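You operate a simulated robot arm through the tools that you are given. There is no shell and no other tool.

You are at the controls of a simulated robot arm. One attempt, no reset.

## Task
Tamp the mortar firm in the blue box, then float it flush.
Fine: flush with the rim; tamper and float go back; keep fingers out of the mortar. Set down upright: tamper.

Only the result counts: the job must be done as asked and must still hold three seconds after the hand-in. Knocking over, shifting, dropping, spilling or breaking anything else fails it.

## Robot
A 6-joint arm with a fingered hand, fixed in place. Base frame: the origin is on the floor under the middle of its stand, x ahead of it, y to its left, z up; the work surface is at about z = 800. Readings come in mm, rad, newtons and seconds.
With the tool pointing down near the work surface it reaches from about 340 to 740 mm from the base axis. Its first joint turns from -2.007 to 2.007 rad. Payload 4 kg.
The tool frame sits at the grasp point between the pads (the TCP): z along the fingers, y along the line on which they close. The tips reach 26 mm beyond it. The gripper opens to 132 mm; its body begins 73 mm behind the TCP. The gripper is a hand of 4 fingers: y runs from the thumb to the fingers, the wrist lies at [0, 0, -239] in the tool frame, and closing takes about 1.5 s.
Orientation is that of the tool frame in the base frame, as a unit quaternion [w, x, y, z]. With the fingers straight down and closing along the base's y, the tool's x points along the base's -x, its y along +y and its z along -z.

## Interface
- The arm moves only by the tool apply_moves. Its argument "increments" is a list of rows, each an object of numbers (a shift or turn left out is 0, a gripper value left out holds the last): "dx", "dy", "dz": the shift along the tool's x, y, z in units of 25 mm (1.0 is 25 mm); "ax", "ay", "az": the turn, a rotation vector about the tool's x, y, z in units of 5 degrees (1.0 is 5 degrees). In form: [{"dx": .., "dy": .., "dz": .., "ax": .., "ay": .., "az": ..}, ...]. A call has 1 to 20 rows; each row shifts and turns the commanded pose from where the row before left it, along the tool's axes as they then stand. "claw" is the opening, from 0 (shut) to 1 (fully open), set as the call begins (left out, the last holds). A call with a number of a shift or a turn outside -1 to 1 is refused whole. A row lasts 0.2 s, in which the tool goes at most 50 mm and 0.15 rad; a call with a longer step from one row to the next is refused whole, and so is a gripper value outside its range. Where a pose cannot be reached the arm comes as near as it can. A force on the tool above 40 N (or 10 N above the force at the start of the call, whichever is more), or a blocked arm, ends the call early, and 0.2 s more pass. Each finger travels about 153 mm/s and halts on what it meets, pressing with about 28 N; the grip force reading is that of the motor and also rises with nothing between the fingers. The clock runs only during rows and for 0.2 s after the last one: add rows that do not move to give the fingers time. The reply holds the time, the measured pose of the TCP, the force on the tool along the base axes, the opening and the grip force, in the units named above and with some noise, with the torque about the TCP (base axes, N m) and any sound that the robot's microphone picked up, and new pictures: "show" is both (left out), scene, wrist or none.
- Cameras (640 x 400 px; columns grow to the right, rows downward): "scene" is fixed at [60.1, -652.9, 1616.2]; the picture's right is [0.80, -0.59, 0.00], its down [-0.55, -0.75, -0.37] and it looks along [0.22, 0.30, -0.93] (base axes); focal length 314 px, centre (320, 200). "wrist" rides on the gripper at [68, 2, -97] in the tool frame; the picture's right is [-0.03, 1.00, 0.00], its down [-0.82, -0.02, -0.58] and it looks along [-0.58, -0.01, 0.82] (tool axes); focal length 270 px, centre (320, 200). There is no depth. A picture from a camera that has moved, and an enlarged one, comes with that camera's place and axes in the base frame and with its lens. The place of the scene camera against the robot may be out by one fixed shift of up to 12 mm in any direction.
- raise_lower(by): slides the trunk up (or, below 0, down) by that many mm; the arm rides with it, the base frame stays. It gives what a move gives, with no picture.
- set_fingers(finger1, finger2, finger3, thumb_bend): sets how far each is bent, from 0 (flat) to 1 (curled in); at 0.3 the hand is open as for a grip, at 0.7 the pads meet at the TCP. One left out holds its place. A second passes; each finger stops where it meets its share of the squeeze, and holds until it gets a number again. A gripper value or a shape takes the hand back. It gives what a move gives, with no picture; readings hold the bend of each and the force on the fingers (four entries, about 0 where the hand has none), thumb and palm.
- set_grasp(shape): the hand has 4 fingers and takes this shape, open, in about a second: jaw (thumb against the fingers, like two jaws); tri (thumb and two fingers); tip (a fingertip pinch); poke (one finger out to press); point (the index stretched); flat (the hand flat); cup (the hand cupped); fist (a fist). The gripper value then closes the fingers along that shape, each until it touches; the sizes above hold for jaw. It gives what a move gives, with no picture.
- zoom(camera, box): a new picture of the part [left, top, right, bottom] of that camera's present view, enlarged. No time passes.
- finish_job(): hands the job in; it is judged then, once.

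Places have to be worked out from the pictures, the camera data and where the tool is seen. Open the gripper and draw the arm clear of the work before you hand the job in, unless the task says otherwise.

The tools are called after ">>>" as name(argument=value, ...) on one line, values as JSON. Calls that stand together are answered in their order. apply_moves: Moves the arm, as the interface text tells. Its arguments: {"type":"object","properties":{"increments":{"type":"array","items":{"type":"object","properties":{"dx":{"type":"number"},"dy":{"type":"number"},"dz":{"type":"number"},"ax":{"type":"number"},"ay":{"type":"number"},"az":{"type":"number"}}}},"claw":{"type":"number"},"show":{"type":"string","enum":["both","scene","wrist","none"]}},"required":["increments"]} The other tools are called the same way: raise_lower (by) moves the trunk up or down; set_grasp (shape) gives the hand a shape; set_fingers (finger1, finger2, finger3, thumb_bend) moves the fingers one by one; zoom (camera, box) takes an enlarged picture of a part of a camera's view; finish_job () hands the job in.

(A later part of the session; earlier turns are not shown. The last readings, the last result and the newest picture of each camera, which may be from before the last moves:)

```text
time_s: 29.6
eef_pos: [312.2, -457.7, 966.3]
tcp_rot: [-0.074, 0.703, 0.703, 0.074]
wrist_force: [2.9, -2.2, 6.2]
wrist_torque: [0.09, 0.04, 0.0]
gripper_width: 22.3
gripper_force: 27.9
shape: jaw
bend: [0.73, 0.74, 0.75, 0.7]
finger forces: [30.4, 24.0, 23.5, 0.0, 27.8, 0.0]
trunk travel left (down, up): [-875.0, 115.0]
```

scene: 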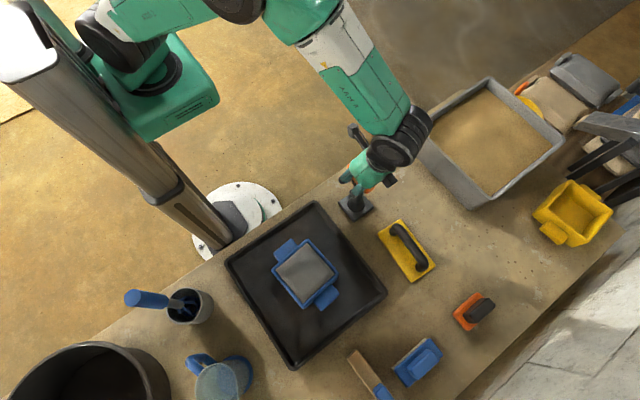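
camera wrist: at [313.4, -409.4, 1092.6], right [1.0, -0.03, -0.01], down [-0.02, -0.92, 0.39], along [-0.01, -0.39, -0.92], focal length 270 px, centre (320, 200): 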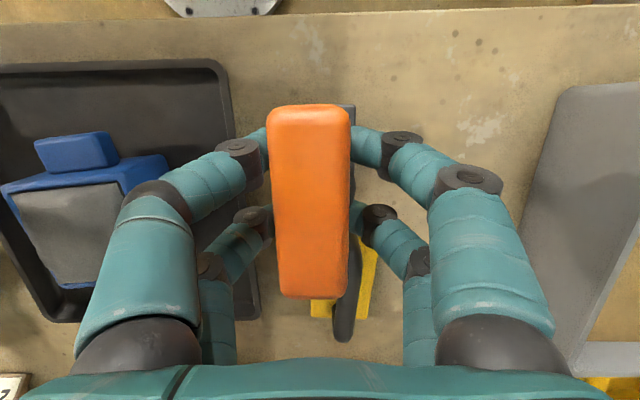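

It bears ~13 N on the table and is seated. I release it.

>>> apply_moves(increments=[{}, {}, {}, {}, {}, {}], claw=1, show="both")

>>> zoom(camera="scene", box=[310, 130, 410, 240])

```text
time_s: 31.0
eef_pos: [311.5, -456.4, 965.1]
tcp_rot: [-0.074, 0.703, 0.703, 0.074]
wrist_force: [-0.5, -0.1, -0.7]
wrist_torque: [0.01, 0.02, 0.04]
gripper_width: 132.0
gripper_force: 0.1
shape: jaw
bend: [0.3, 0.3, 0.3, 0.3]
finger forces: [0.1, 0.0, 0.1, 0.1, 0.1, 0.0]
trunk travel left (down, up): [-875.0, 115.0]
camera wrist: at [313.2, -410.5, 1074.1], right [1.0, -0.03, -0.01], down [-0.02, -0.92, 0.4], along [-0.01, -0.4, -0.92], focal length 270 px, centre (320, 200)
```

scene: 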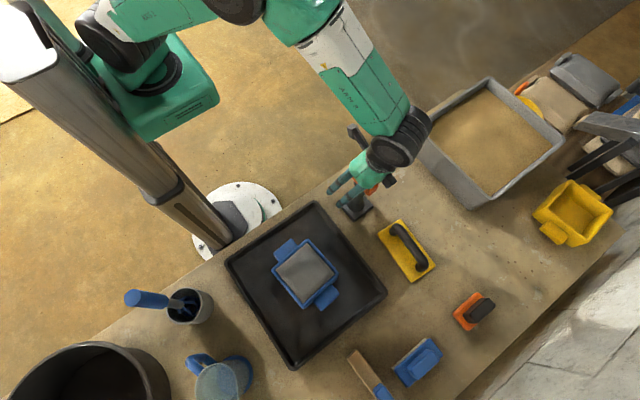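
wrist: 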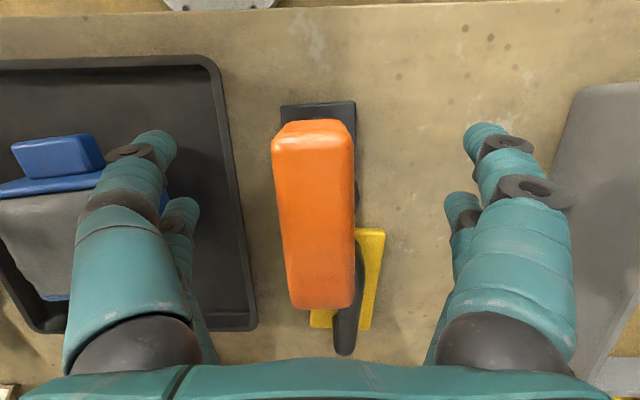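

```text
3.64 times, centred on (360, 185) of scene
camera zoom: at [60.1, -652.9, 1616.2], right [0.8, -0.59, 0.0], down [-0.55, -0.75, -0.37], along [0.22, 0.3, -0.93], focal length 1143 px, centre (174, 254)
```

zoom: 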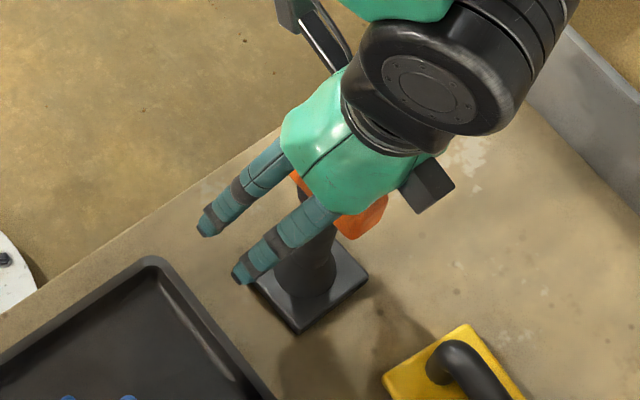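

The tamper stands upright on its spot. I turn the hand back to vertical around the bar.

>>> apply_moves(increments=[{"ay": -0.8}, {"ay": -0.8}, {"ay": -0.8}, {}], show="wrist")

>>> zoom(camera="wrist", box=[200, 0, 440, 300])

```text
time_s: 32.0
eef_pos: [311.8, -456.0, 964.7]
tcp_rot: [0.001, 0.707, 0.708, -0.001]
wrist_force: [-1.0, -1.0, -0.8]
wrist_torque: [0.0, 0.0, 0.02]
gripper_width: 131.9
gripper_force: 0.0
shape: jaw
bend: [0.3, 0.3, 0.3, 0.3]
finger forces: [0.0, 0.0, 0.0, 0.0, 0.0, 0.0]
trunk travel left (down, up): [-875.0, 115.0]
camera wrist: at [313.3, -388.1, 1062.3], right [1.0, -0.03, 0.0], down [-0.02, -0.82, 0.58], along [-0.01, -0.58, -0.82], focal length 270 px, centre (320, 200)
```

wrist: 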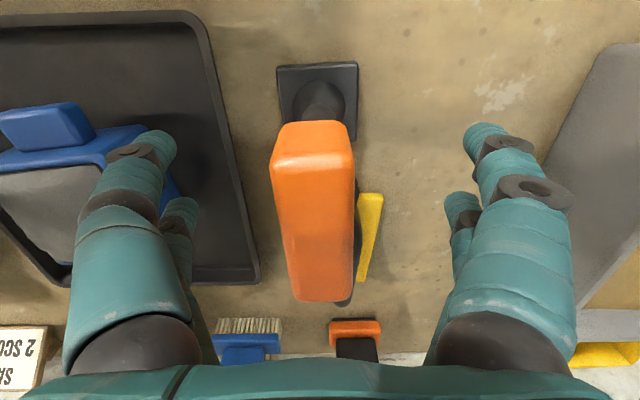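

```text
1.33 times, centred on (320, 150) of wrist
camera zoom: at [313.3, -388.1, 1062.3], right [1.0, -0.03, 0.0], down [-0.02, -0.82, 0.58], along [-0.01, -0.58, -0.82], focal length 360 px, centre (320, 267)
```

zoom: 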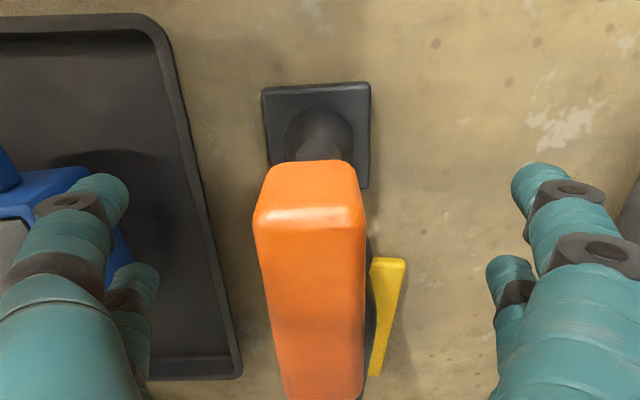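

Bar centre is at about (310.7, -459.5), z top ≈ 988. I centre over it and lower so that the bar goes up toward the palm, with fingers still open.

>>> apply_moves(increments=[{"dx": -0.13, "dy": -0.04}, {"dz": 0.45}, {"dz": 0.45}, {"dz": 0.45}, {"dz": 0.3}, {}], show="both")

>>> zoom(camera="scene", box=[310, 130, 410, 240])

```text
time_s: 33.4
eef_pos: [311.1, -460.0, 923.9]
tcp_rot: [0.001, 0.707, 0.707, 0.0]
wrist_force: [-0.6, 0.9, -0.2]
wrist_torque: [0.02, 0.01, -0.01]
gripper_width: 131.7
gripper_force: 0.0
shape: jaw
bend: [0.3, 0.3, 0.3, 0.3]
finger forces: [0.1, 0.1, 0.0, 0.1, 0.0, 0.0]
trunk travel left (down, up): [-875.0, 115.0]
camera wrist: at [312.9, -391.6, 1020.7], right [1.0, -0.03, 0.0], down [-0.02, -0.82, 0.58], along [-0.01, -0.58, -0.82], focal length 270 px, centre (320, 200)
```

scene: 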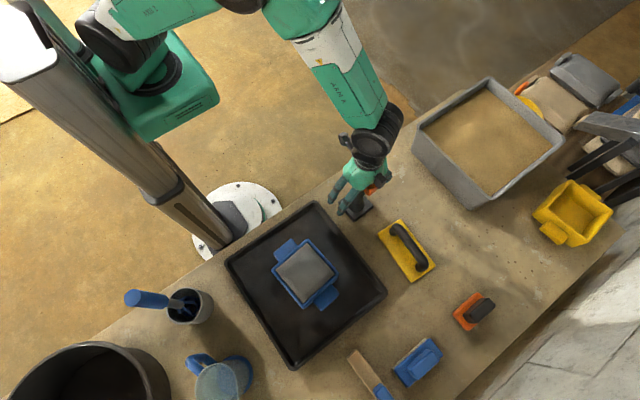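
wrist: 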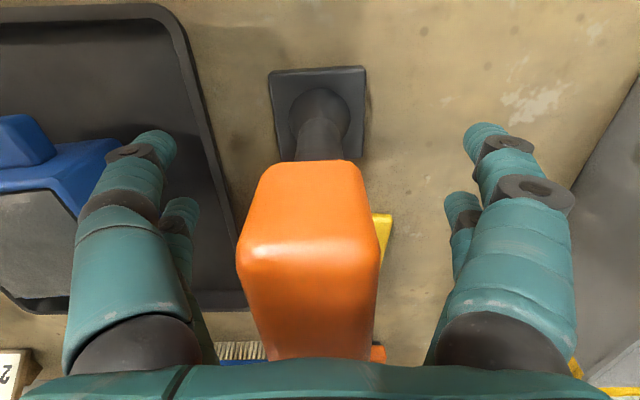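

```text
3.64 times, centred on (360, 185) of scene
camera zoom: at [60.1, -652.9, 1616.2], right [0.8, -0.59, 0.0], down [-0.55, -0.75, -0.37], along [0.22, 0.3, -0.93], focal length 1143 px, centre (174, 254)
```

zoom: 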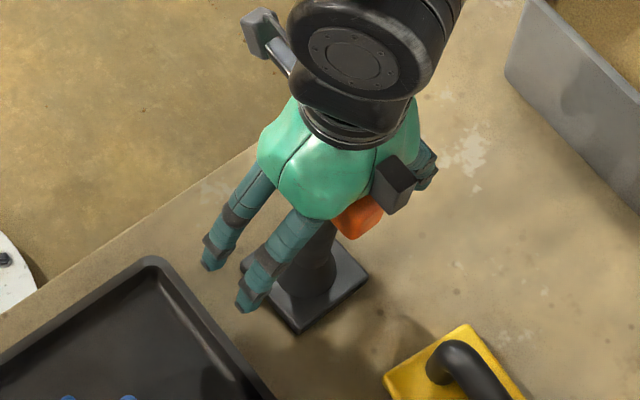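

The bar is now just under the palm. I keep lowering in ~1.5 mm steps until the palm feels it.

>>> apply_moves(increments=[{"dz": 0.08}, {"dz": 0.08}, {"dz": 0.08}, {}], show="none")

```text
time_s: 34.4
eef_pos: [311.0, -458.8, 918.3]
tcp_rot: [0.0, 0.707, 0.707, 0.0]
wrist_force: [0.1, 0.2, 0.5]
wrist_torque: [0.02, 0.02, 0.01]
gripper_width: 132.0
gripper_force: 0.1
shape: jaw
bend: [0.3, 0.3, 0.3, 0.3]
finger forces: [0.0, 0.0, 0.1, 0.0, 0.0, 0.0]
trunk travel left (down, up): [-875.0, 115.0]
```

>>> apply_moves(increments=[{"dz": 0.06}, {"dz": 0.06}, {"dz": 0.06}, {}], show="none")

```text
time_s: 35.4
eef_pos: [310.1, -460.5, 914.0]
tcp_rot: [0.0, 0.707, 0.707, 0.001]
wrist_force: [0.2, -0.6, 0.3]
wrist_torque: [-0.02, 0.0, 0.0]
gripper_width: 131.7
gripper_force: 0.1
shape: jaw
bend: [0.3, 0.3, 0.3, 0.3]
finger forces: [0.0, 0.0, 0.1, 0.1, 0.0, 0.1]
trunk travel left (down, up): [-875.0, 115.0]
```

>>> apply_moves(increments=[{"dz": 0.06}, {"dz": 0.06}, {"dz": 0.04}, {}], show="wrist")

>>> zoom(camera="scene", box=[310, 130, 410, 240])

```text
time_s: 36.4
eef_pos: [311.0, -460.4, 909.4]
tcp_rot: [0.002, 0.707, 0.707, 0.0]
wrist_force: [2.9, -1.1, 18.6]
wrist_torque: [0.16, 0.18, -0.03]
gripper_width: 132.1
gripper_force: 0.0
shape: jaw
bend: [0.3, 0.3, 0.3, 0.3]
finger forces: [0.0, 0.1, 0.0, 0.0, 0.0, 19.1]
trunk travel left (down, up): [-875.0, 115.0]
camera wrist: at [312.4, -391.2, 1007.6], right [1.0, -0.03, 0.0], down [-0.02, -0.81, 0.58], along [-0.01, -0.58, -0.81], focal length 270 px, centre (320, 200)
```

wrist: 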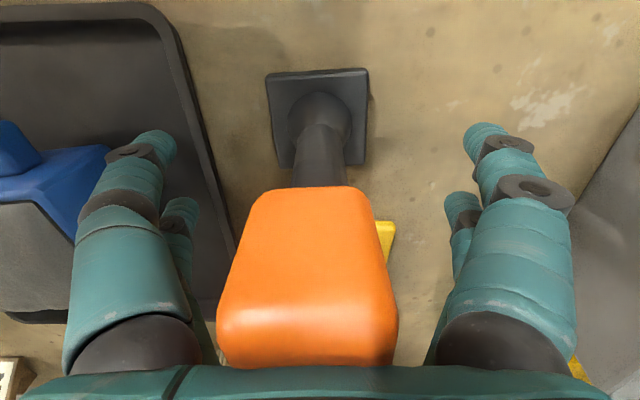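

```text
3.64 times, centred on (360, 185) of scene
camera zoom: at [60.1, -652.9, 1616.2], right [0.8, -0.59, 0.0], down [-0.55, -0.75, -0.37], along [0.22, 0.3, -0.93], focal length 1143 px, centre (174, 254)
```

zoom: 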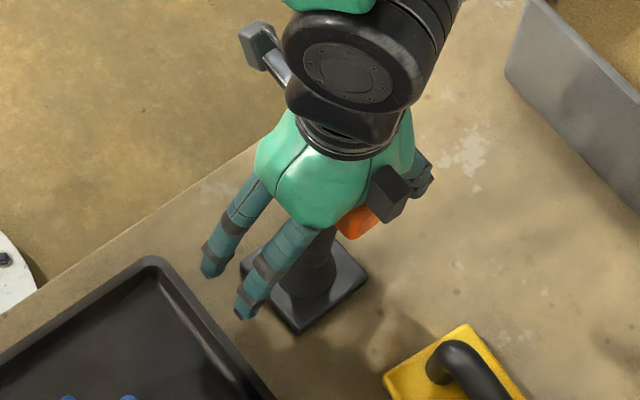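

The palm now bears on the bar (19 N) at TCP z≈909.5. I close the fingers around the stem under the bar.

>>> apply_moves(increments=[{}, {}, {}, {}, {}, {}, {}, {}, {}, {}], claw=0, show="both")

>>> zoom(camera="scene", box=[310, 130, 410, 240])

>>> zoom(camera="wrist", box=[160, 40, 480, 360])

```text
time_s: 38.6
eef_pos: [310.2, -460.3, 910.2]
tcp_rot: [0.002, 0.707, 0.707, -0.001]
wrist_force: [1.6, -10.4, 24.0]
wrist_torque: [-1.96, 0.28, 0.04]
gripper_width: 0.0
gripper_force: 27.8
shape: jaw
bend: [0.61, 0.71, 0.71, 0.7]
finger forces: [0.0, 28.5, 26.8, 0.0, 0.1, 30.4]
trunk travel left (down, up): [-875.0, 115.0]
camera wrist: at [312.1, -391.8, 1007.2], right [1.0, -0.03, 0.0], down [-0.02, -0.81, 0.58], along [-0.01, -0.58, -0.81], focal length 270 px, centre (320, 200)
```

scene: 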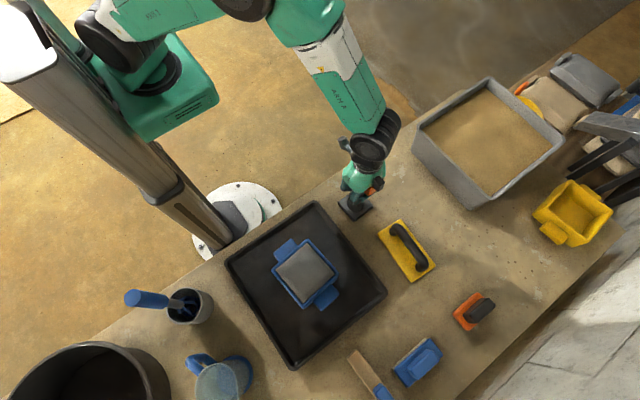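
wrist: 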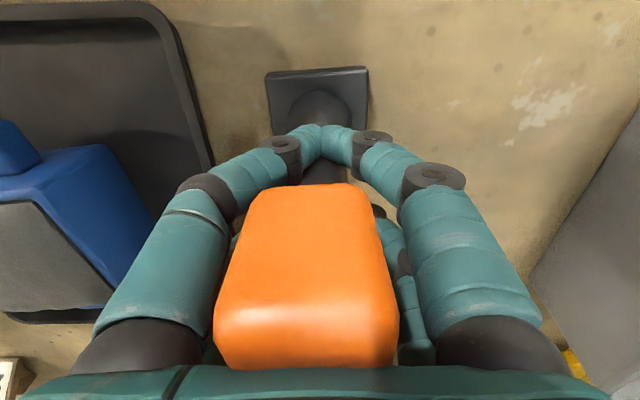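

```text
3.64 times, centred on (360, 185) of scene
camera zoom: at [60.1, -652.9, 1616.2], right [0.8, -0.59, 0.0], down [-0.55, -0.75, -0.37], along [0.22, 0.3, -0.93], focal length 1143 px, centre (174, 254)
```

zoom: 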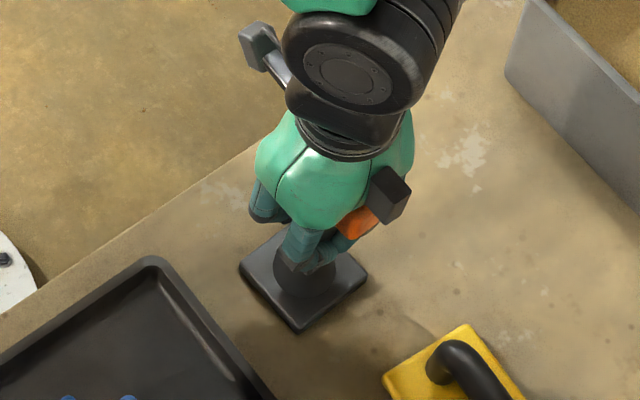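

```text
1.25 times, centred on (320, 200) of wrist
camera zoom: at [312.1, -391.8, 1007.2], right [1.0, -0.03, 0.0], down [-0.02, -0.81, 0.58], along [-0.01, -0.58, -0.81], focal length 338 px, centre (320, 200)
```

zoom: 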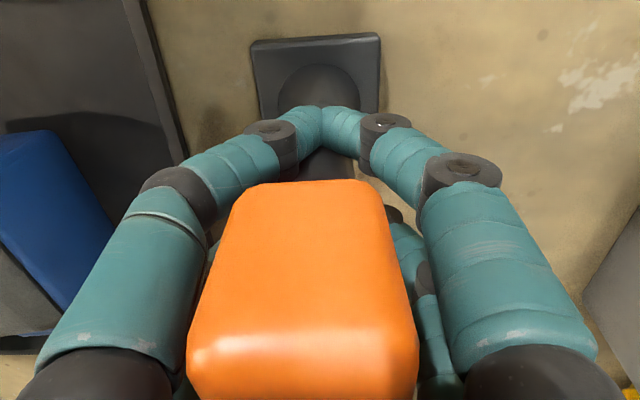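

The fingers have closed around the stem below the bar with the palm on top, caging the tamper. I lift a little to see how it hangs.

>>> apply_moves(increments=[{"dz": -0.1}, {"dz": -0.2}, {"dz": -0.3}, {"dz": -0.4}, {}], show="both")

>>> zoom(camera="scene", box=[310, 130, 410, 240])

>>> zoom(camera="wrist", box=[160, 40, 480, 360])

```text
time_s: 39.8
eef_pos: [310.8, -459.2, 932.4]
tcp_rot: [-0.001, 0.707, 0.707, 0.001]
wrist_force: [-0.1, -0.9, -6.3]
wrist_torque: [0.0, 0.01, -0.01]
gripper_width: 0.0
gripper_force: 28.3
shape: jaw
bend: [0.61, 0.71, 0.71, 0.7]
finger forces: [0.0, 0.0, 0.0, 0.0, 0.0, 9.0]
trunk travel left (down, up): [-875.0, 115.0]
camera wrist: at [312.3, -391.1, 1030.9], right [1.0, -0.03, 0.0], down [-0.02, -0.82, 0.58], along [-0.02, -0.58, -0.82], focal length 270 px, centre (320, 200)
```

scene: 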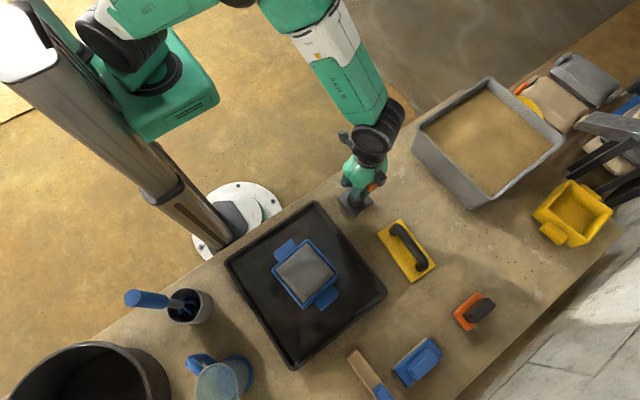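
wrist: 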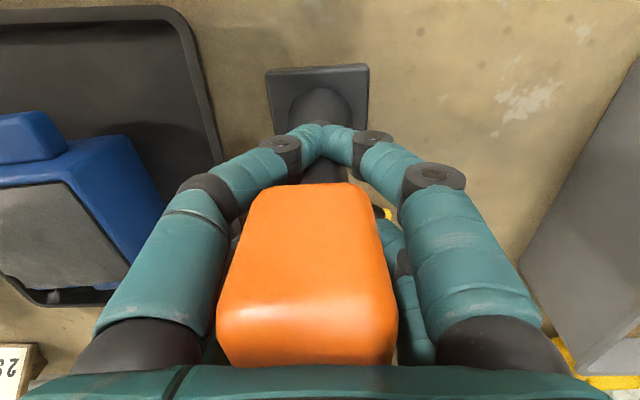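

```text
3.64 times, centred on (360, 185) of scene
camera zoom: at [60.1, -652.9, 1616.2], right [0.8, -0.59, 0.0], down [-0.55, -0.75, -0.37], along [0.22, 0.3, -0.93], focal length 1143 px, centre (174, 254)
```

zoom: 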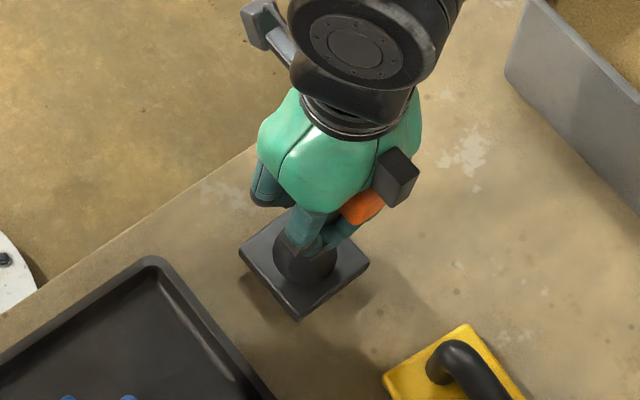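

```text
1.25 times, centred on (320, 200) of wrist
camera zoom: at [312.3, -391.1, 1030.9], right [1.0, -0.03, 0.0], down [-0.02, -0.82, 0.58], along [-0.02, -0.58, -0.82], focal length 338 px, centre (320, 200)
```

zoom: 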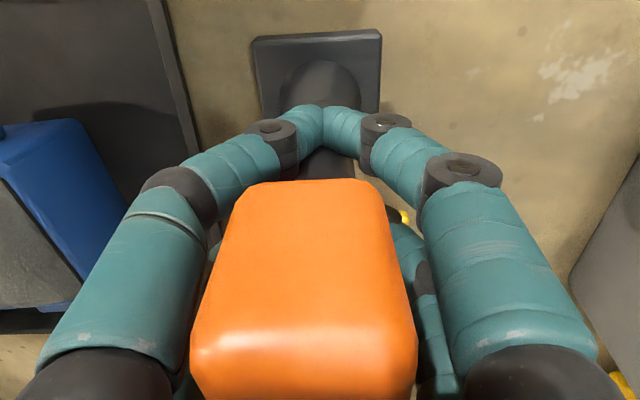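

The tamper lifts cleanly, upright and clamped between palm (9 N) and fingers. Its foot bottom is now ~110 mm below the TCP. I raise it and carry it over the box again with the box's yaw.

>>> apply_moves(increments=[{"dz": -0.6}, {"dz": -0.86}, {"dz": -0.86}, {"dz": -0.86}, {"dz": -0.86}, {"dx": -0.314, "dy": -0.872}, {"dx": -0.314, "dy": -0.872}, {"dx": -0.314, "dy": -0.872}, {"dx": -0.314, "dy": -0.872}, {"dx": -0.314, "dy": -0.872}, {"dx": -0.314, "dy": -0.872}, {"dx": -0.314, "dy": -0.872}, {"dx": -0.314, "dy": -0.872}, {"dx": -0.314, "dy": -0.872}, {"dx": -0.314, "dy": -0.872}, {"az": -0.53}, {"az": -0.53}, {}], show="both")

>>> zoom(camera="wrist", box=[200, 0, 440, 200])

>>> zoom(camera="scene", box=[250, 210, 370, 330])

```text
time_s: 43.6
eef_pos: [91.9, -538.9, 1034.3]
tcp_rot: [0.0, 0.674, 0.739, 0.0]
wrist_force: [-0.1, 0.9, -6.6]
wrist_torque: [0.02, 0.0, 0.01]
gripper_width: 0.0
gripper_force: 27.8
shape: jaw
bend: [0.61, 0.71, 0.71, 0.7]
finger forces: [0.1, 0.0, 0.0, 0.0, 0.0, 7.1]
trunk travel left (down, up): [-875.0, 115.0]
camera wrist: at [87.8, -470.5, 1131.2], right [1.0, 0.07, 0.0], down [0.06, -0.81, 0.58], along [0.04, -0.58, -0.82], focal length 270 px, centre (320, 200)
```

scene: 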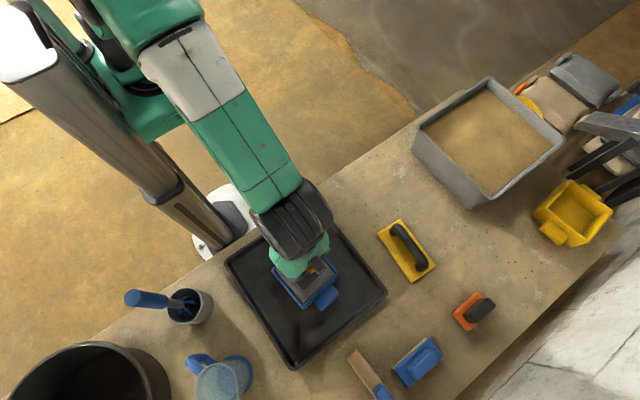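
wrist: 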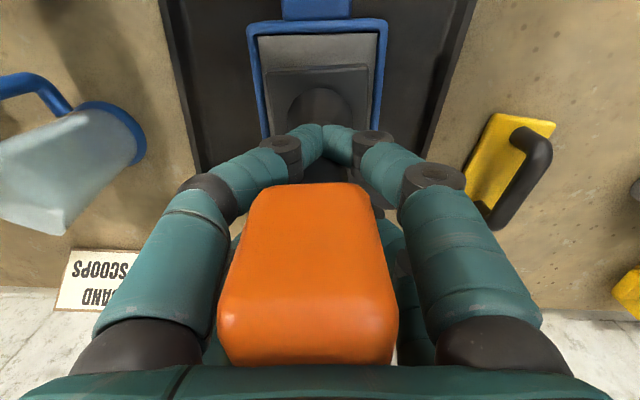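

```text
2.00 times, centred on (320, 100) of wrist
camera zoom: at [87.8, -470.5, 1131.2], right [1.0, 0.07, 0.0], down [0.06, -0.81, 0.58], along [0.04, -0.58, -0.82], focal length 541 px, centre (320, 400)
```

zoom: 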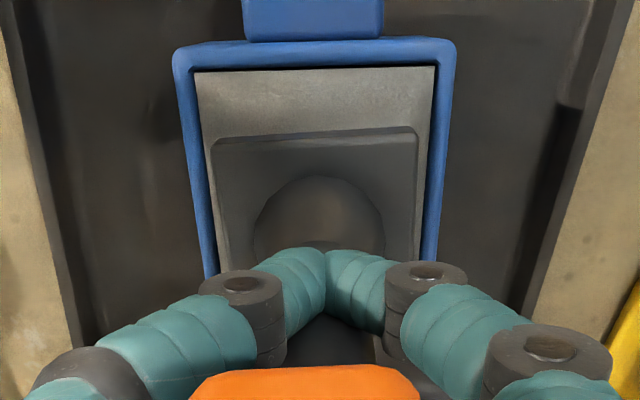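

```text
3.33 times, centred on (310, 270) of scene
camera zoom: at [60.1, -652.9, 1616.2], right [0.8, -0.59, 0.0], down [-0.55, -0.75, -0.37], along [0.22, 0.3, -0.93], focal length 1048 px, centre (353, -33)
```

zoom: 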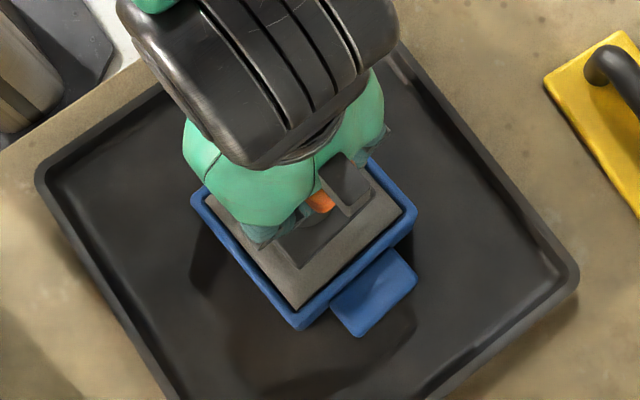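

The foot is within ~1 mm of the box centre, just 1.3° over-rotated; I correct that and lower in small guarded steps until contact.

>>> apply_moves(increments=[{"az": 0.24}, {"dz": 0.5}, {"dz": 0.5}, {"dz": 0.2}, {"dz": 0.06}, {"dz": 0.06}, {"dz": 0.06}, {"dz": 0.06}, {}], show="none")

```text
time_s: 45.6
eef_pos: [92.3, -538.8, 998.1]
tcp_rot: [0.0, 0.681, 0.732, 0.0]
wrist_force: [0.6, 0.5, -7.2]
wrist_torque: [0.02, -0.02, -0.01]
gripper_width: 0.0
gripper_force: 28.0
shape: jaw
bend: [0.61, 0.71, 0.71, 0.7]
finger forces: [0.0, 0.0, 0.0, 0.0, 0.0, 6.8]
trunk travel left (down, up): [-875.0, 115.0]
```

>>> apply_moves(increments=[{"dz": 0.06}, {"dz": 0.06}, {"dz": 0.06}, {"dz": 0.06}, {}], show="none")

```text
time_s: 46.8
eef_pos: [92.5, -538.9, 994.0]
tcp_rot: [0.001, 0.681, 0.732, 0.0]
wrist_force: [-0.3, -0.4, 0.8]
wrist_torque: [0.03, 0.02, 0.01]
gripper_width: 0.0
gripper_force: 27.3
shape: jaw
bend: [0.61, 0.71, 0.71, 0.7]
finger forces: [0.0, 0.0, 0.0, 0.0, 0.0, 9.7]
trunk travel left (down, up): [-875.0, 115.0]
```

Contact at TCP z≈994 (weight carried, no torque). I press on in small steps and watch force and torque.

>>> apply_moves(increments=[{"dz": 0.05}, {"dz": 0.05}, {}], show="none")

```text
time_s: 47.6
eef_pos: [93.6, -537.0, 992.4]
tcp_rot: [0.001, 0.682, 0.732, 0.0]
wrist_force: [-0.2, -0.6, 9.8]
wrist_torque: [0.02, 0.01, -0.01]
gripper_width: 0.0
gripper_force: 28.2
shape: jaw
bend: [0.61, 0.71, 0.71, 0.7]
finger forces: [0.0, 0.0, 0.0, 0.1, 0.0, 14.0]
trunk travel left (down, up): [-875.0, 115.0]
```

Force rises steadily (≈17 N net) with almost no torque, so this grip is stable. I press on toward ~35 N.

>>> apply_moves(increments=[{"dz": 0.05}, {"dz": 0.05}, {"dz": 0.05}, {}, {}], show="both")

>>> zoom(camera="wrist", box=[200, 0, 440, 200])

>>> zoom(camera="scene", box=[250, 210, 370, 330])

```text
time_s: 48.8
eef_pos: [90.6, -537.3, 988.4]
tcp_rot: [0.0, 0.682, 0.732, -0.001]
wrist_force: [0.4, 0.3, 15.6]
wrist_torque: [0.03, -0.02, 0.0]
gripper_width: 0.1
gripper_force: 27.6
shape: jaw
bend: [0.61, 0.71, 0.71, 0.7]
finger forces: [0.0, 0.1, 0.1, 0.0, 0.0, 17.5]
trunk travel left (down, up): [-875.0, 115.0]
camera wrist: at [89.0, -468.5, 1085.9], right [1.0, 0.05, 0.0], down [0.04, -0.81, 0.58], along [0.03, -0.58, -0.82], focal length 270 px, centre (320, 200)
```

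scene: 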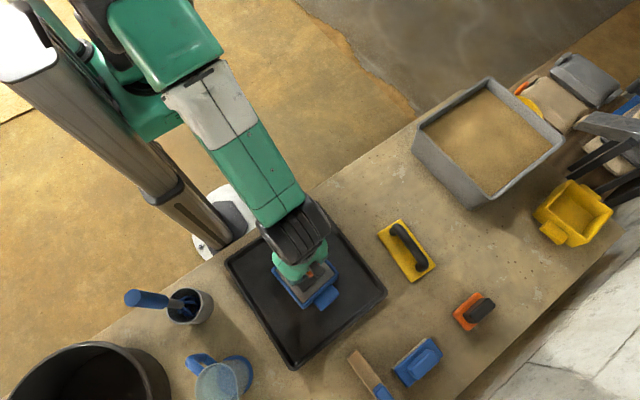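
wrist: 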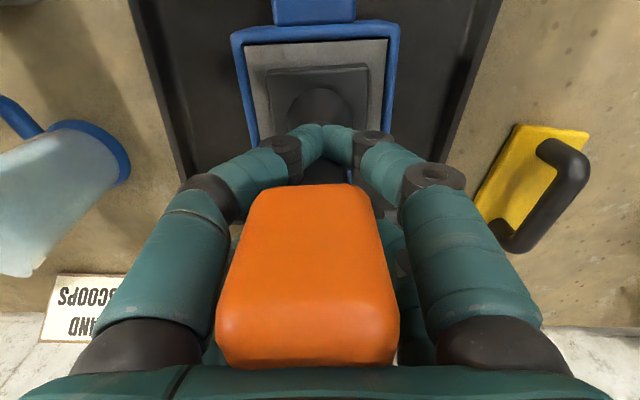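

```text
2.00 times, centred on (320, 100) of wrist
camera zoom: at [89.0, -468.5, 1085.9], right [1.0, 0.05, 0.0], down [0.04, -0.81, 0.58], along [0.03, -0.58, -0.82], focal length 541 px, centre (320, 400)
```

zoom: 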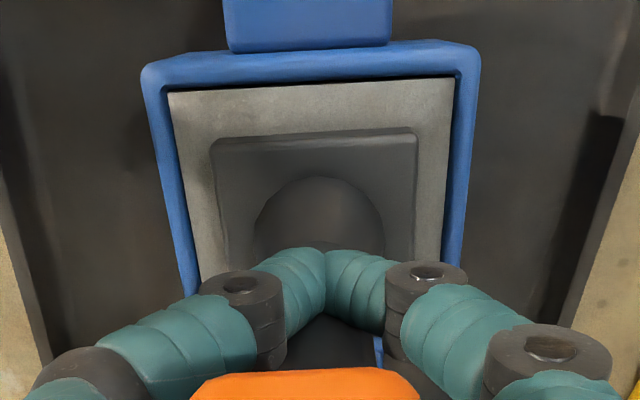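

```text
3.33 times, centred on (310, 270) of scene
camera zoom: at [60.1, -652.9, 1616.2], right [0.8, -0.59, 0.0], down [-0.55, -0.75, -0.37], along [0.22, 0.3, -0.93], focal length 1048 px, centre (353, -33)
```

zoom: 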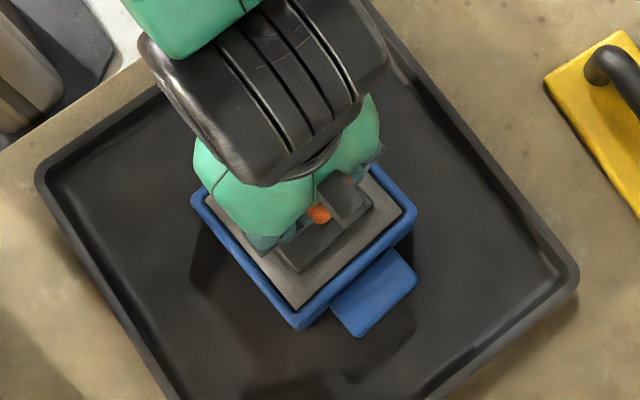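

The foot sits squarely on the mortar with margins all round, sunk ~5 mm at ~23 N net. I press a bit harder here and hold.

>>> apply_moves(increments=[{"dz": 0.06}, {"dz": 0.06}, {}, {}], show="none")

```text
time_s: 49.8
eef_pos: [92.6, -536.7, 985.7]
tcp_rot: [0.001, 0.681, 0.732, -0.002]
wrist_force: [-1.1, 0.3, 31.8]
wrist_torque: [0.04, 0.04, -0.01]
gripper_width: 0.4
gripper_force: 27.8
shape: jaw
bend: [0.61, 0.71, 0.71, 0.7]
finger forces: [0.0, 0.1, 0.0, 0.0, 0.1, 28.4]
trunk travel left (down, up): [-875.0, 115.0]
```

About 39 N on the mortar at the centre, no tilt. Now I lift 15 mm, shift 10.5 mm toward the +x/+y corner and tamp there.

>>> apply_moves(increments=[{"dz": -0.3}, {"dz": -0.3}, {"dx": 0.21, "dy": 0.21}, {"dx": 0.21, "dy": 0.21}, {}, {"dz": 0.2}, {"dz": 0.1}, {"dz": 0.06}, {"dz": 0.06}, {"dz": 0.06}, {}], show="none")

```text
time_s: 52.2
eef_pos: [100.1, -526.7, 988.9]
tcp_rot: [0.002, 0.681, 0.732, -0.001]
wrist_force: [-0.6, 0.1, 13.5]
wrist_torque: [0.02, 0.04, 0.0]
gripper_width: 0.0
gripper_force: 27.6
shape: jaw
bend: [0.61, 0.71, 0.71, 0.7]
finger forces: [0.0, 0.0, 0.1, 0.0, 0.0, 16.4]
trunk travel left (down, up): [-875.0, 115.0]
```

Good contact in the corner at ~20 N net. I press further.

>>> apply_moves(increments=[{"dz": 0.06}, {"dz": 0.06}, {"dz": 0.04}, {}], show="wrist")

>>> zoom(camera="wrist", box=[200, 0, 440, 200])

```text
time_s: 53.2
eef_pos: [101.1, -525.7, 986.7]
tcp_rot: [0.001, 0.681, 0.732, -0.003]
wrist_force: [-0.7, 0.0, 36.7]
wrist_torque: [0.01, 0.02, 0.01]
gripper_width: 0.1
gripper_force: 27.9
shape: jaw
bend: [0.61, 0.71, 0.71, 0.7]
finger forces: [0.0, 0.0, 0.1, 0.1, 0.0, 31.2]
trunk travel left (down, up): [-875.0, 115.0]
camera wrist: at [98.3, -456.7, 1083.1], right [1.0, 0.05, 0.0], down [0.04, -0.81, 0.58], along [0.03, -0.58, -0.81], focal length 270 px, centre (320, 200)
```

wrist: 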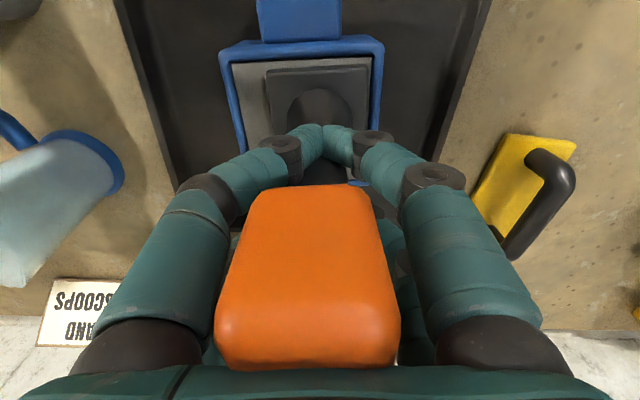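

```text
2.00 times, centred on (320, 100) of wrist
camera zoom: at [98.3, -456.7, 1083.1], right [1.0, 0.05, 0.0], down [0.04, -0.81, 0.58], along [0.03, -0.58, -0.81], focal length 541 px, centre (320, 400)
```

zoom: 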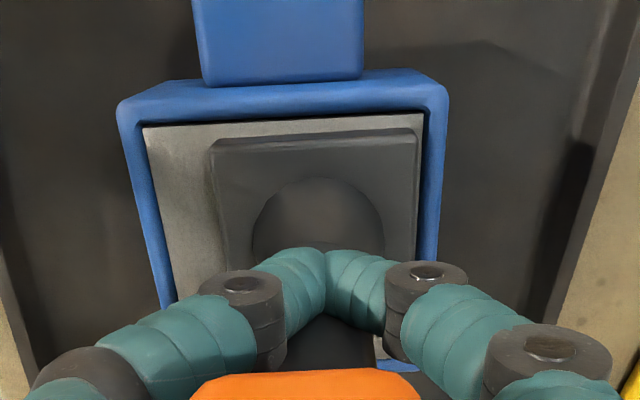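

That corner took ~43 N with the foot just inside the rim. Next: the -x/+y corner.

>>> apply_moves(increments=[{"dz": -0.3}, {"dz": -0.3}, {"dy": -0.3}, {"dy": -0.3}, {"dy": -0.28}, {}, {"dz": 0.2}, {"dz": 0.1}, {"dz": 0.06}, {"dz": 0.06}, {"dz": 0.06}, {}], show="none")

```text
time_s: 55.8
eef_pos: [80.7, -528.2, 988.1]
tcp_rot: [0.001, 0.681, 0.732, -0.001]
wrist_force: [0.2, -1.0, 19.1]
wrist_torque: [0.02, 0.01, -0.03]
gripper_width: 0.0
gripper_force: 27.9
shape: jaw
bend: [0.61, 0.71, 0.71, 0.7]
finger forces: [0.0, 0.0, 0.0, 0.0, 0.1, 19.1]
trunk travel left (down, up): [-875.0, 115.0]
```

>>> apply_moves(increments=[{"dz": 0.06}, {"dz": 0.06}, {}, {}], show="wrist")

>>> zoom(camera="wrist", box=[200, 0, 440, 200])

```text
time_s: 56.8
eef_pos: [80.2, -528.0, 986.1]
tcp_rot: [0.001, 0.681, 0.732, -0.002]
wrist_force: [0.3, -0.5, 37.2]
wrist_torque: [0.01, 0.05, 0.0]
gripper_width: 0.1
gripper_force: 28.2
shape: jaw
bend: [0.61, 0.71, 0.71, 0.7]
finger forces: [0.0, 0.1, 0.0, 0.0, 0.1, 30.8]
trunk travel left (down, up): [-875.0, 115.0]
camera wrist: at [77.2, -458.1, 1083.2], right [1.0, 0.05, 0.0], down [0.04, -0.81, 0.58], along [0.03, -0.58, -0.81], focal length 270 px, centre (320, 200)
```

wrist: 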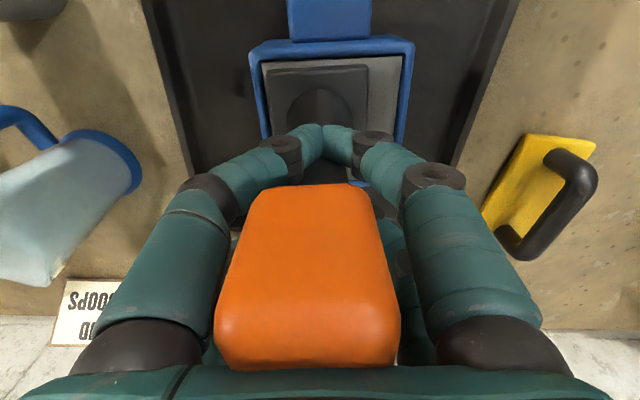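

```text
2.00 times, centred on (320, 100) of wrist
camera zoom: at [77.2, -458.1, 1083.2], right [1.0, 0.05, 0.0], down [0.04, -0.81, 0.58], along [0.03, -0.58, -0.81], focal length 541 px, centre (320, 400)
```

zoom: 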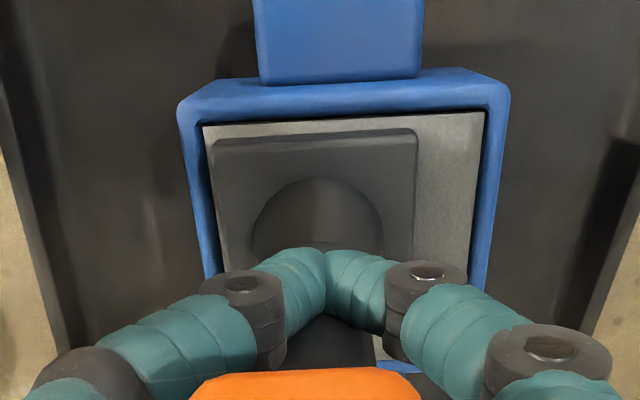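

That corner is tamped too (≈44 N). Now the -x/-y corner: shift 22 mm away from the robot.

>>> apply_moves(increments=[{"dz": -0.3}, {"dz": -0.3}, {"dx": -0.3}, {"dx": -0.3}, {"dx": -0.28}, {}, {"dz": 0.2}, {"dz": 0.1}, {"dz": 0.06}, {"dz": 0.06}, {"dz": 0.06}, {}], show="none")

```text
time_s: 59.4
eef_pos: [81.9, -548.9, 987.9]
tcp_rot: [0.002, 0.681, 0.732, -0.001]
wrist_force: [-0.1, -0.1, 22.5]
wrist_torque: [0.04, 0.03, -0.04]
gripper_width: 0.2
gripper_force: 27.4
shape: jaw
bend: [0.61, 0.71, 0.71, 0.7]
finger forces: [0.0, 0.0, 0.0, 0.1, 0.0, 21.1]
trunk travel left (down, up): [-875.0, 115.0]
```

>>> apply_moves(increments=[{"dz": 0.06}, {"dz": 0.04}, {}, {}], show="both")

>>> zoom(camera="wrist", box=[200, 0, 440, 200])

>>> zoom(camera="scene", box=[250, 210, 370, 330])

```text
time_s: 60.4
eef_pos: [81.3, -548.3, 985.8]
tcp_rot: [0.002, 0.682, 0.732, -0.001]
wrist_force: [0.1, -0.1, 37.3]
wrist_torque: [0.04, 0.02, 0.01]
gripper_width: 0.1
gripper_force: 28.0
shape: jaw
bend: [0.61, 0.71, 0.71, 0.7]
finger forces: [0.0, 0.1, 0.0, 0.0, 0.0, 30.8]
trunk travel left (down, up): [-875.0, 115.0]
camera wrist: at [78.2, -479.4, 1083.1], right [1.0, 0.05, 0.0], down [0.04, -0.81, 0.58], along [0.03, -0.58, -0.81], focal length 270 px, centre (320, 200)
```

scene: 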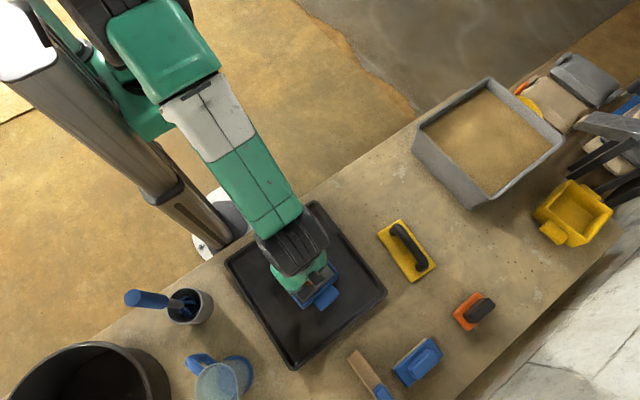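
wrist: 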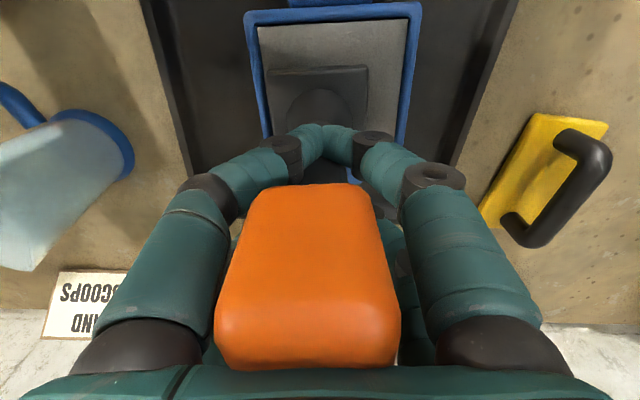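

```text
2.00 times, centred on (320, 100) of wrist
camera zoom: at [78.2, -479.4, 1083.1], right [1.0, 0.05, 0.0], down [0.04, -0.81, 0.58], along [0.03, -0.58, -0.81], focal length 541 px, centre (320, 400)
```

zoom: 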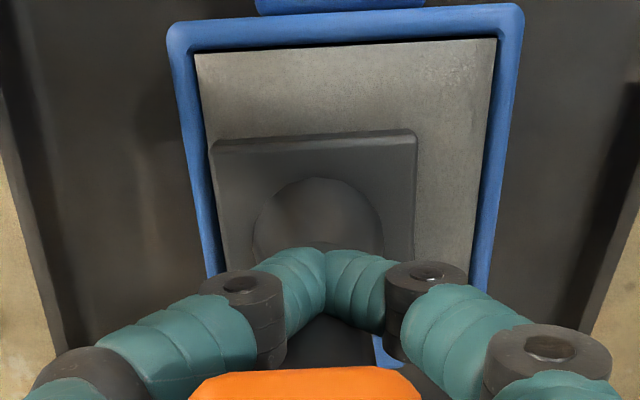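

```text
3.33 times, centred on (310, 270) of scene
camera zoom: at [60.1, -652.9, 1616.2], right [0.8, -0.59, 0.0], down [-0.55, -0.75, -0.37], along [0.22, 0.3, -0.93], focal length 1048 px, centre (353, -33)
```

zoom: 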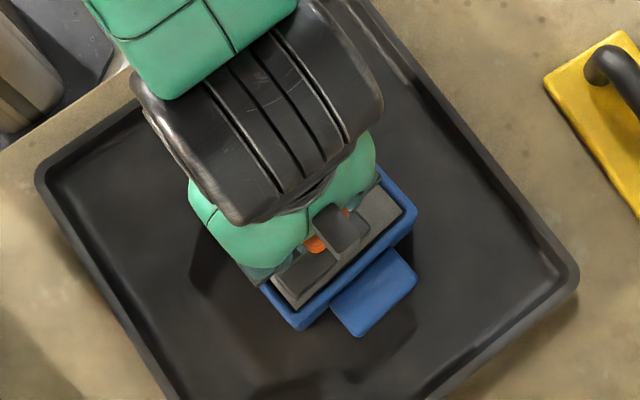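

Good, still inside on all sides. Last corner: +x/-y.

>>> apply_moves(increments=[{"dz": -0.3}, {"dz": -0.3}, {"dy": 0.3}, {"dy": 0.3}, {"dy": 0.28}, {}, {"dz": 0.2}, {"dz": 0.1}, {"dz": 0.06}, {"dz": 0.06}, {"dz": 0.06}, {}], show="none")

```text
time_s: 63.0
eef_pos: [103.4, -548.4, 988.4]
tcp_rot: [0.0, 0.681, 0.733, -0.001]
wrist_force: [0.7, 0.2, 16.8]
wrist_torque: [-0.02, 0.0, 0.0]
gripper_width: 0.1
gripper_force: 28.0
shape: jaw
bend: [0.61, 0.71, 0.71, 0.7]
finger forces: [0.0, 0.0, 0.1, 0.0, 0.0, 16.8]
trunk travel left (down, up): [-875.0, 115.0]
```

>>> apply_moves(increments=[{"dz": 0.06}, {"dz": 0.06}, {"dz": 0.02}, {}, {}], show="none")

```text
time_s: 64.2
eef_pos: [101.7, -546.8, 985.8]
tcp_rot: [0.001, 0.682, 0.732, -0.002]
wrist_force: [-0.2, 0.6, 38.0]
wrist_torque: [0.02, 0.03, 0.0]
gripper_width: 0.0
gripper_force: 28.1
shape: jaw
bend: [0.61, 0.71, 0.71, 0.7]
finger forces: [0.0, 0.1, 0.1, 0.0, 0.0, 30.7]
trunk travel left (down, up): [-875.0, 115.0]
```

All four corners and the centre took ~40+ N. I lift clear to look at the surface before deciding on a second round.

>>> apply_moves(increments=[{"dz": -0.6}, {"dz": -0.8}, {"dz": -0.8}, {"dx": -0.8}, {"dx": -0.8}, {"dx": -0.8}, {}], show="both")

>>> zoom(camera="wrist", box=[200, 0, 440, 200])

>>> zoom(camera="scene", box=[250, 210, 370, 330])

```text
time_s: 65.8
eef_pos: [108.1, -607.0, 1040.3]
tcp_rot: [0.0, 0.682, 0.732, 0.001]
wrist_force: [0.2, -0.2, -7.1]
wrist_torque: [-0.02, -0.01, -0.01]
gripper_width: 0.1
gripper_force: 28.0
shape: jaw
bend: [0.61, 0.71, 0.71, 0.7]
finger forces: [0.0, 0.1, 0.0, 0.1, 0.1, 5.3]
trunk travel left (down, up): [-875.0, 115.0]
camera wrist: at [104.6, -539.4, 1136.3], right [1.0, 0.05, 0.0], down [0.04, -0.82, 0.58], along [0.03, -0.58, -0.82], focal length 270 px, centre (320, 200)
```

scene: 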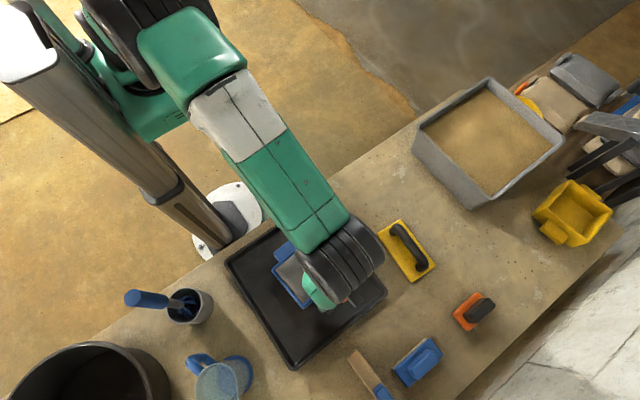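
wrist: 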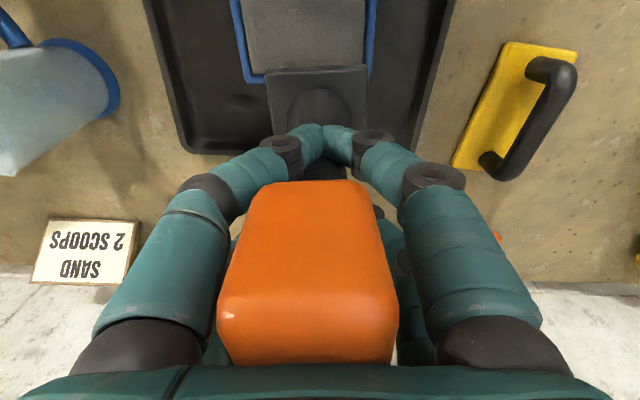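

```text
2.00 times, centred on (320, 100) of wrist
camera zoom: at [104.6, -539.4, 1136.3], right [1.0, 0.05, 0.0], down [0.04, -0.82, 0.58], along [0.03, -0.58, -0.82], focal length 541 px, centre (320, 400)
```

zoom: 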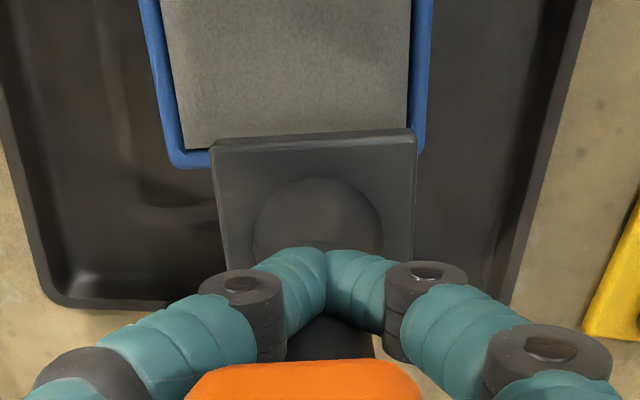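

```text
3.33 times, centred on (310, 270) of scene
camera zoom: at [60.1, -652.9, 1616.2], right [0.8, -0.59, 0.0], down [-0.55, -0.75, -0.37], along [0.22, 0.3, -0.93], focal length 1048 px, centre (353, -33)
```

zoom: 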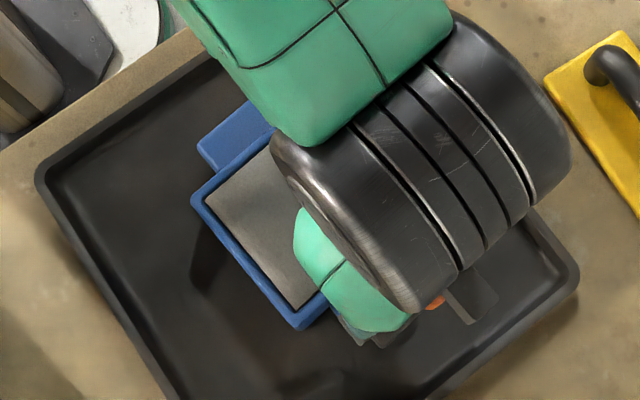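

The surface looks flatter. I move the tamper aside, high over the tray, to get a clear view of the mortar and judge its height against the rim.

>>> apply_moves(increments=[{"dx": 0.236, "dy": 0.874, "dz": -0.16}, {"dx": 0.236, "dy": 0.874, "dz": -0.16}, {"dx": 0.236, "dy": 0.874, "dz": -0.16}, {"dx": 0.236, "dy": 0.874, "dz": -0.16}, {"dx": 0.236, "dy": 0.874, "dz": -0.16}, {}], show="both")

>>> zoom(camera="wrist", box=[90, 0, 290, 150])

>>> zoom(camera="scene", box=[250, 210, 370, 330])

```text
time_s: 67.2
eef_pos: [215.7, -570.8, 1057.0]
tcp_rot: [0.0, 0.681, 0.732, 0.001]
wrist_force: [-0.3, -0.6, -5.3]
wrist_torque: [0.0, 0.0, -0.01]
gripper_width: 0.0
gripper_force: 28.6
shape: jaw
bend: [0.61, 0.71, 0.71, 0.7]
finger forces: [0.0, 0.0, 0.0, 0.0, 0.0, 4.9]
trunk travel left (down, up): [-875.0, 115.0]
camera wrist: at [212.3, -503.5, 1154.5], right [1.0, 0.05, 0.0], down [0.04, -0.82, 0.58], along [0.03, -0.58, -0.82], focal length 270 px, centre (320, 200)
```

scene: 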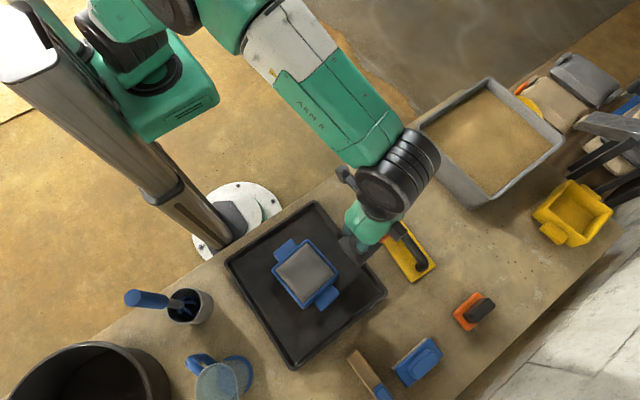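
wrist: 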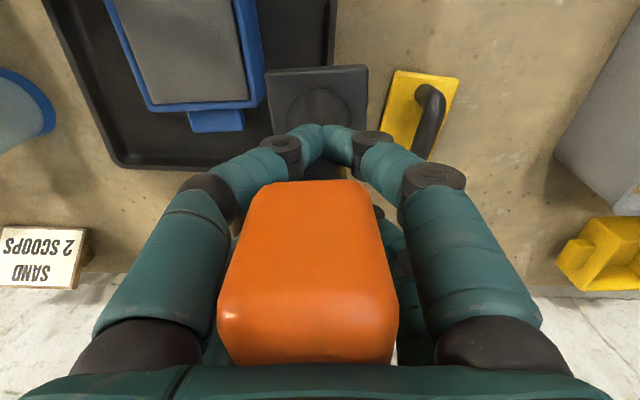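

```text
2.67 times, centred on (190, 75) of wrist
camera zoom: at [212.3, -503.5, 1154.5], right [1.0, 0.05, 0.0], down [0.04, -0.82, 0.58], along [0.03, -0.58, -0.82], focal length 721 px, centre (667, 533)
```

zoom: 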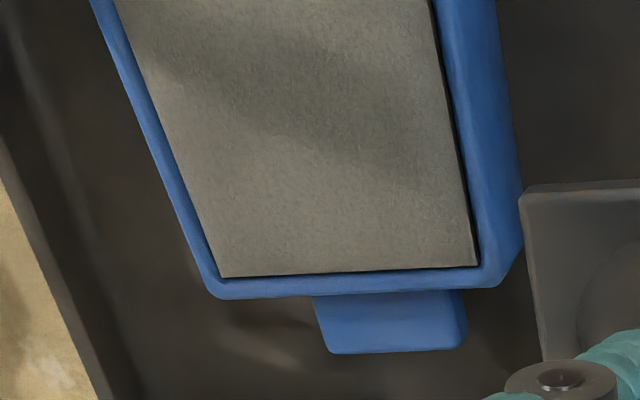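

```text
3.33 times, centred on (310, 270) of scene
camera zoom: at [60.1, -652.9, 1616.2], right [0.8, -0.59, 0.0], down [-0.55, -0.75, -0.37], along [0.22, 0.3, -0.93], focal length 1048 px, centre (353, -33)
```

zoom: 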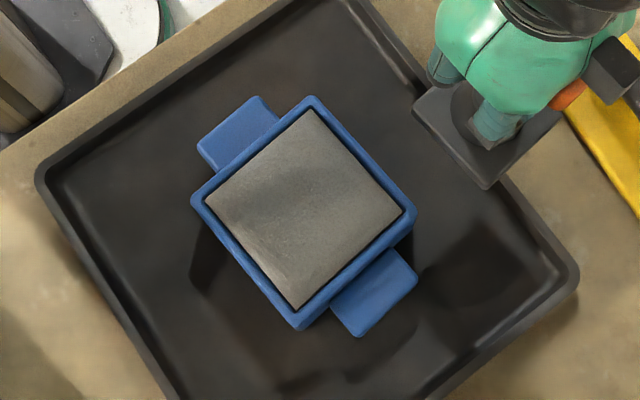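

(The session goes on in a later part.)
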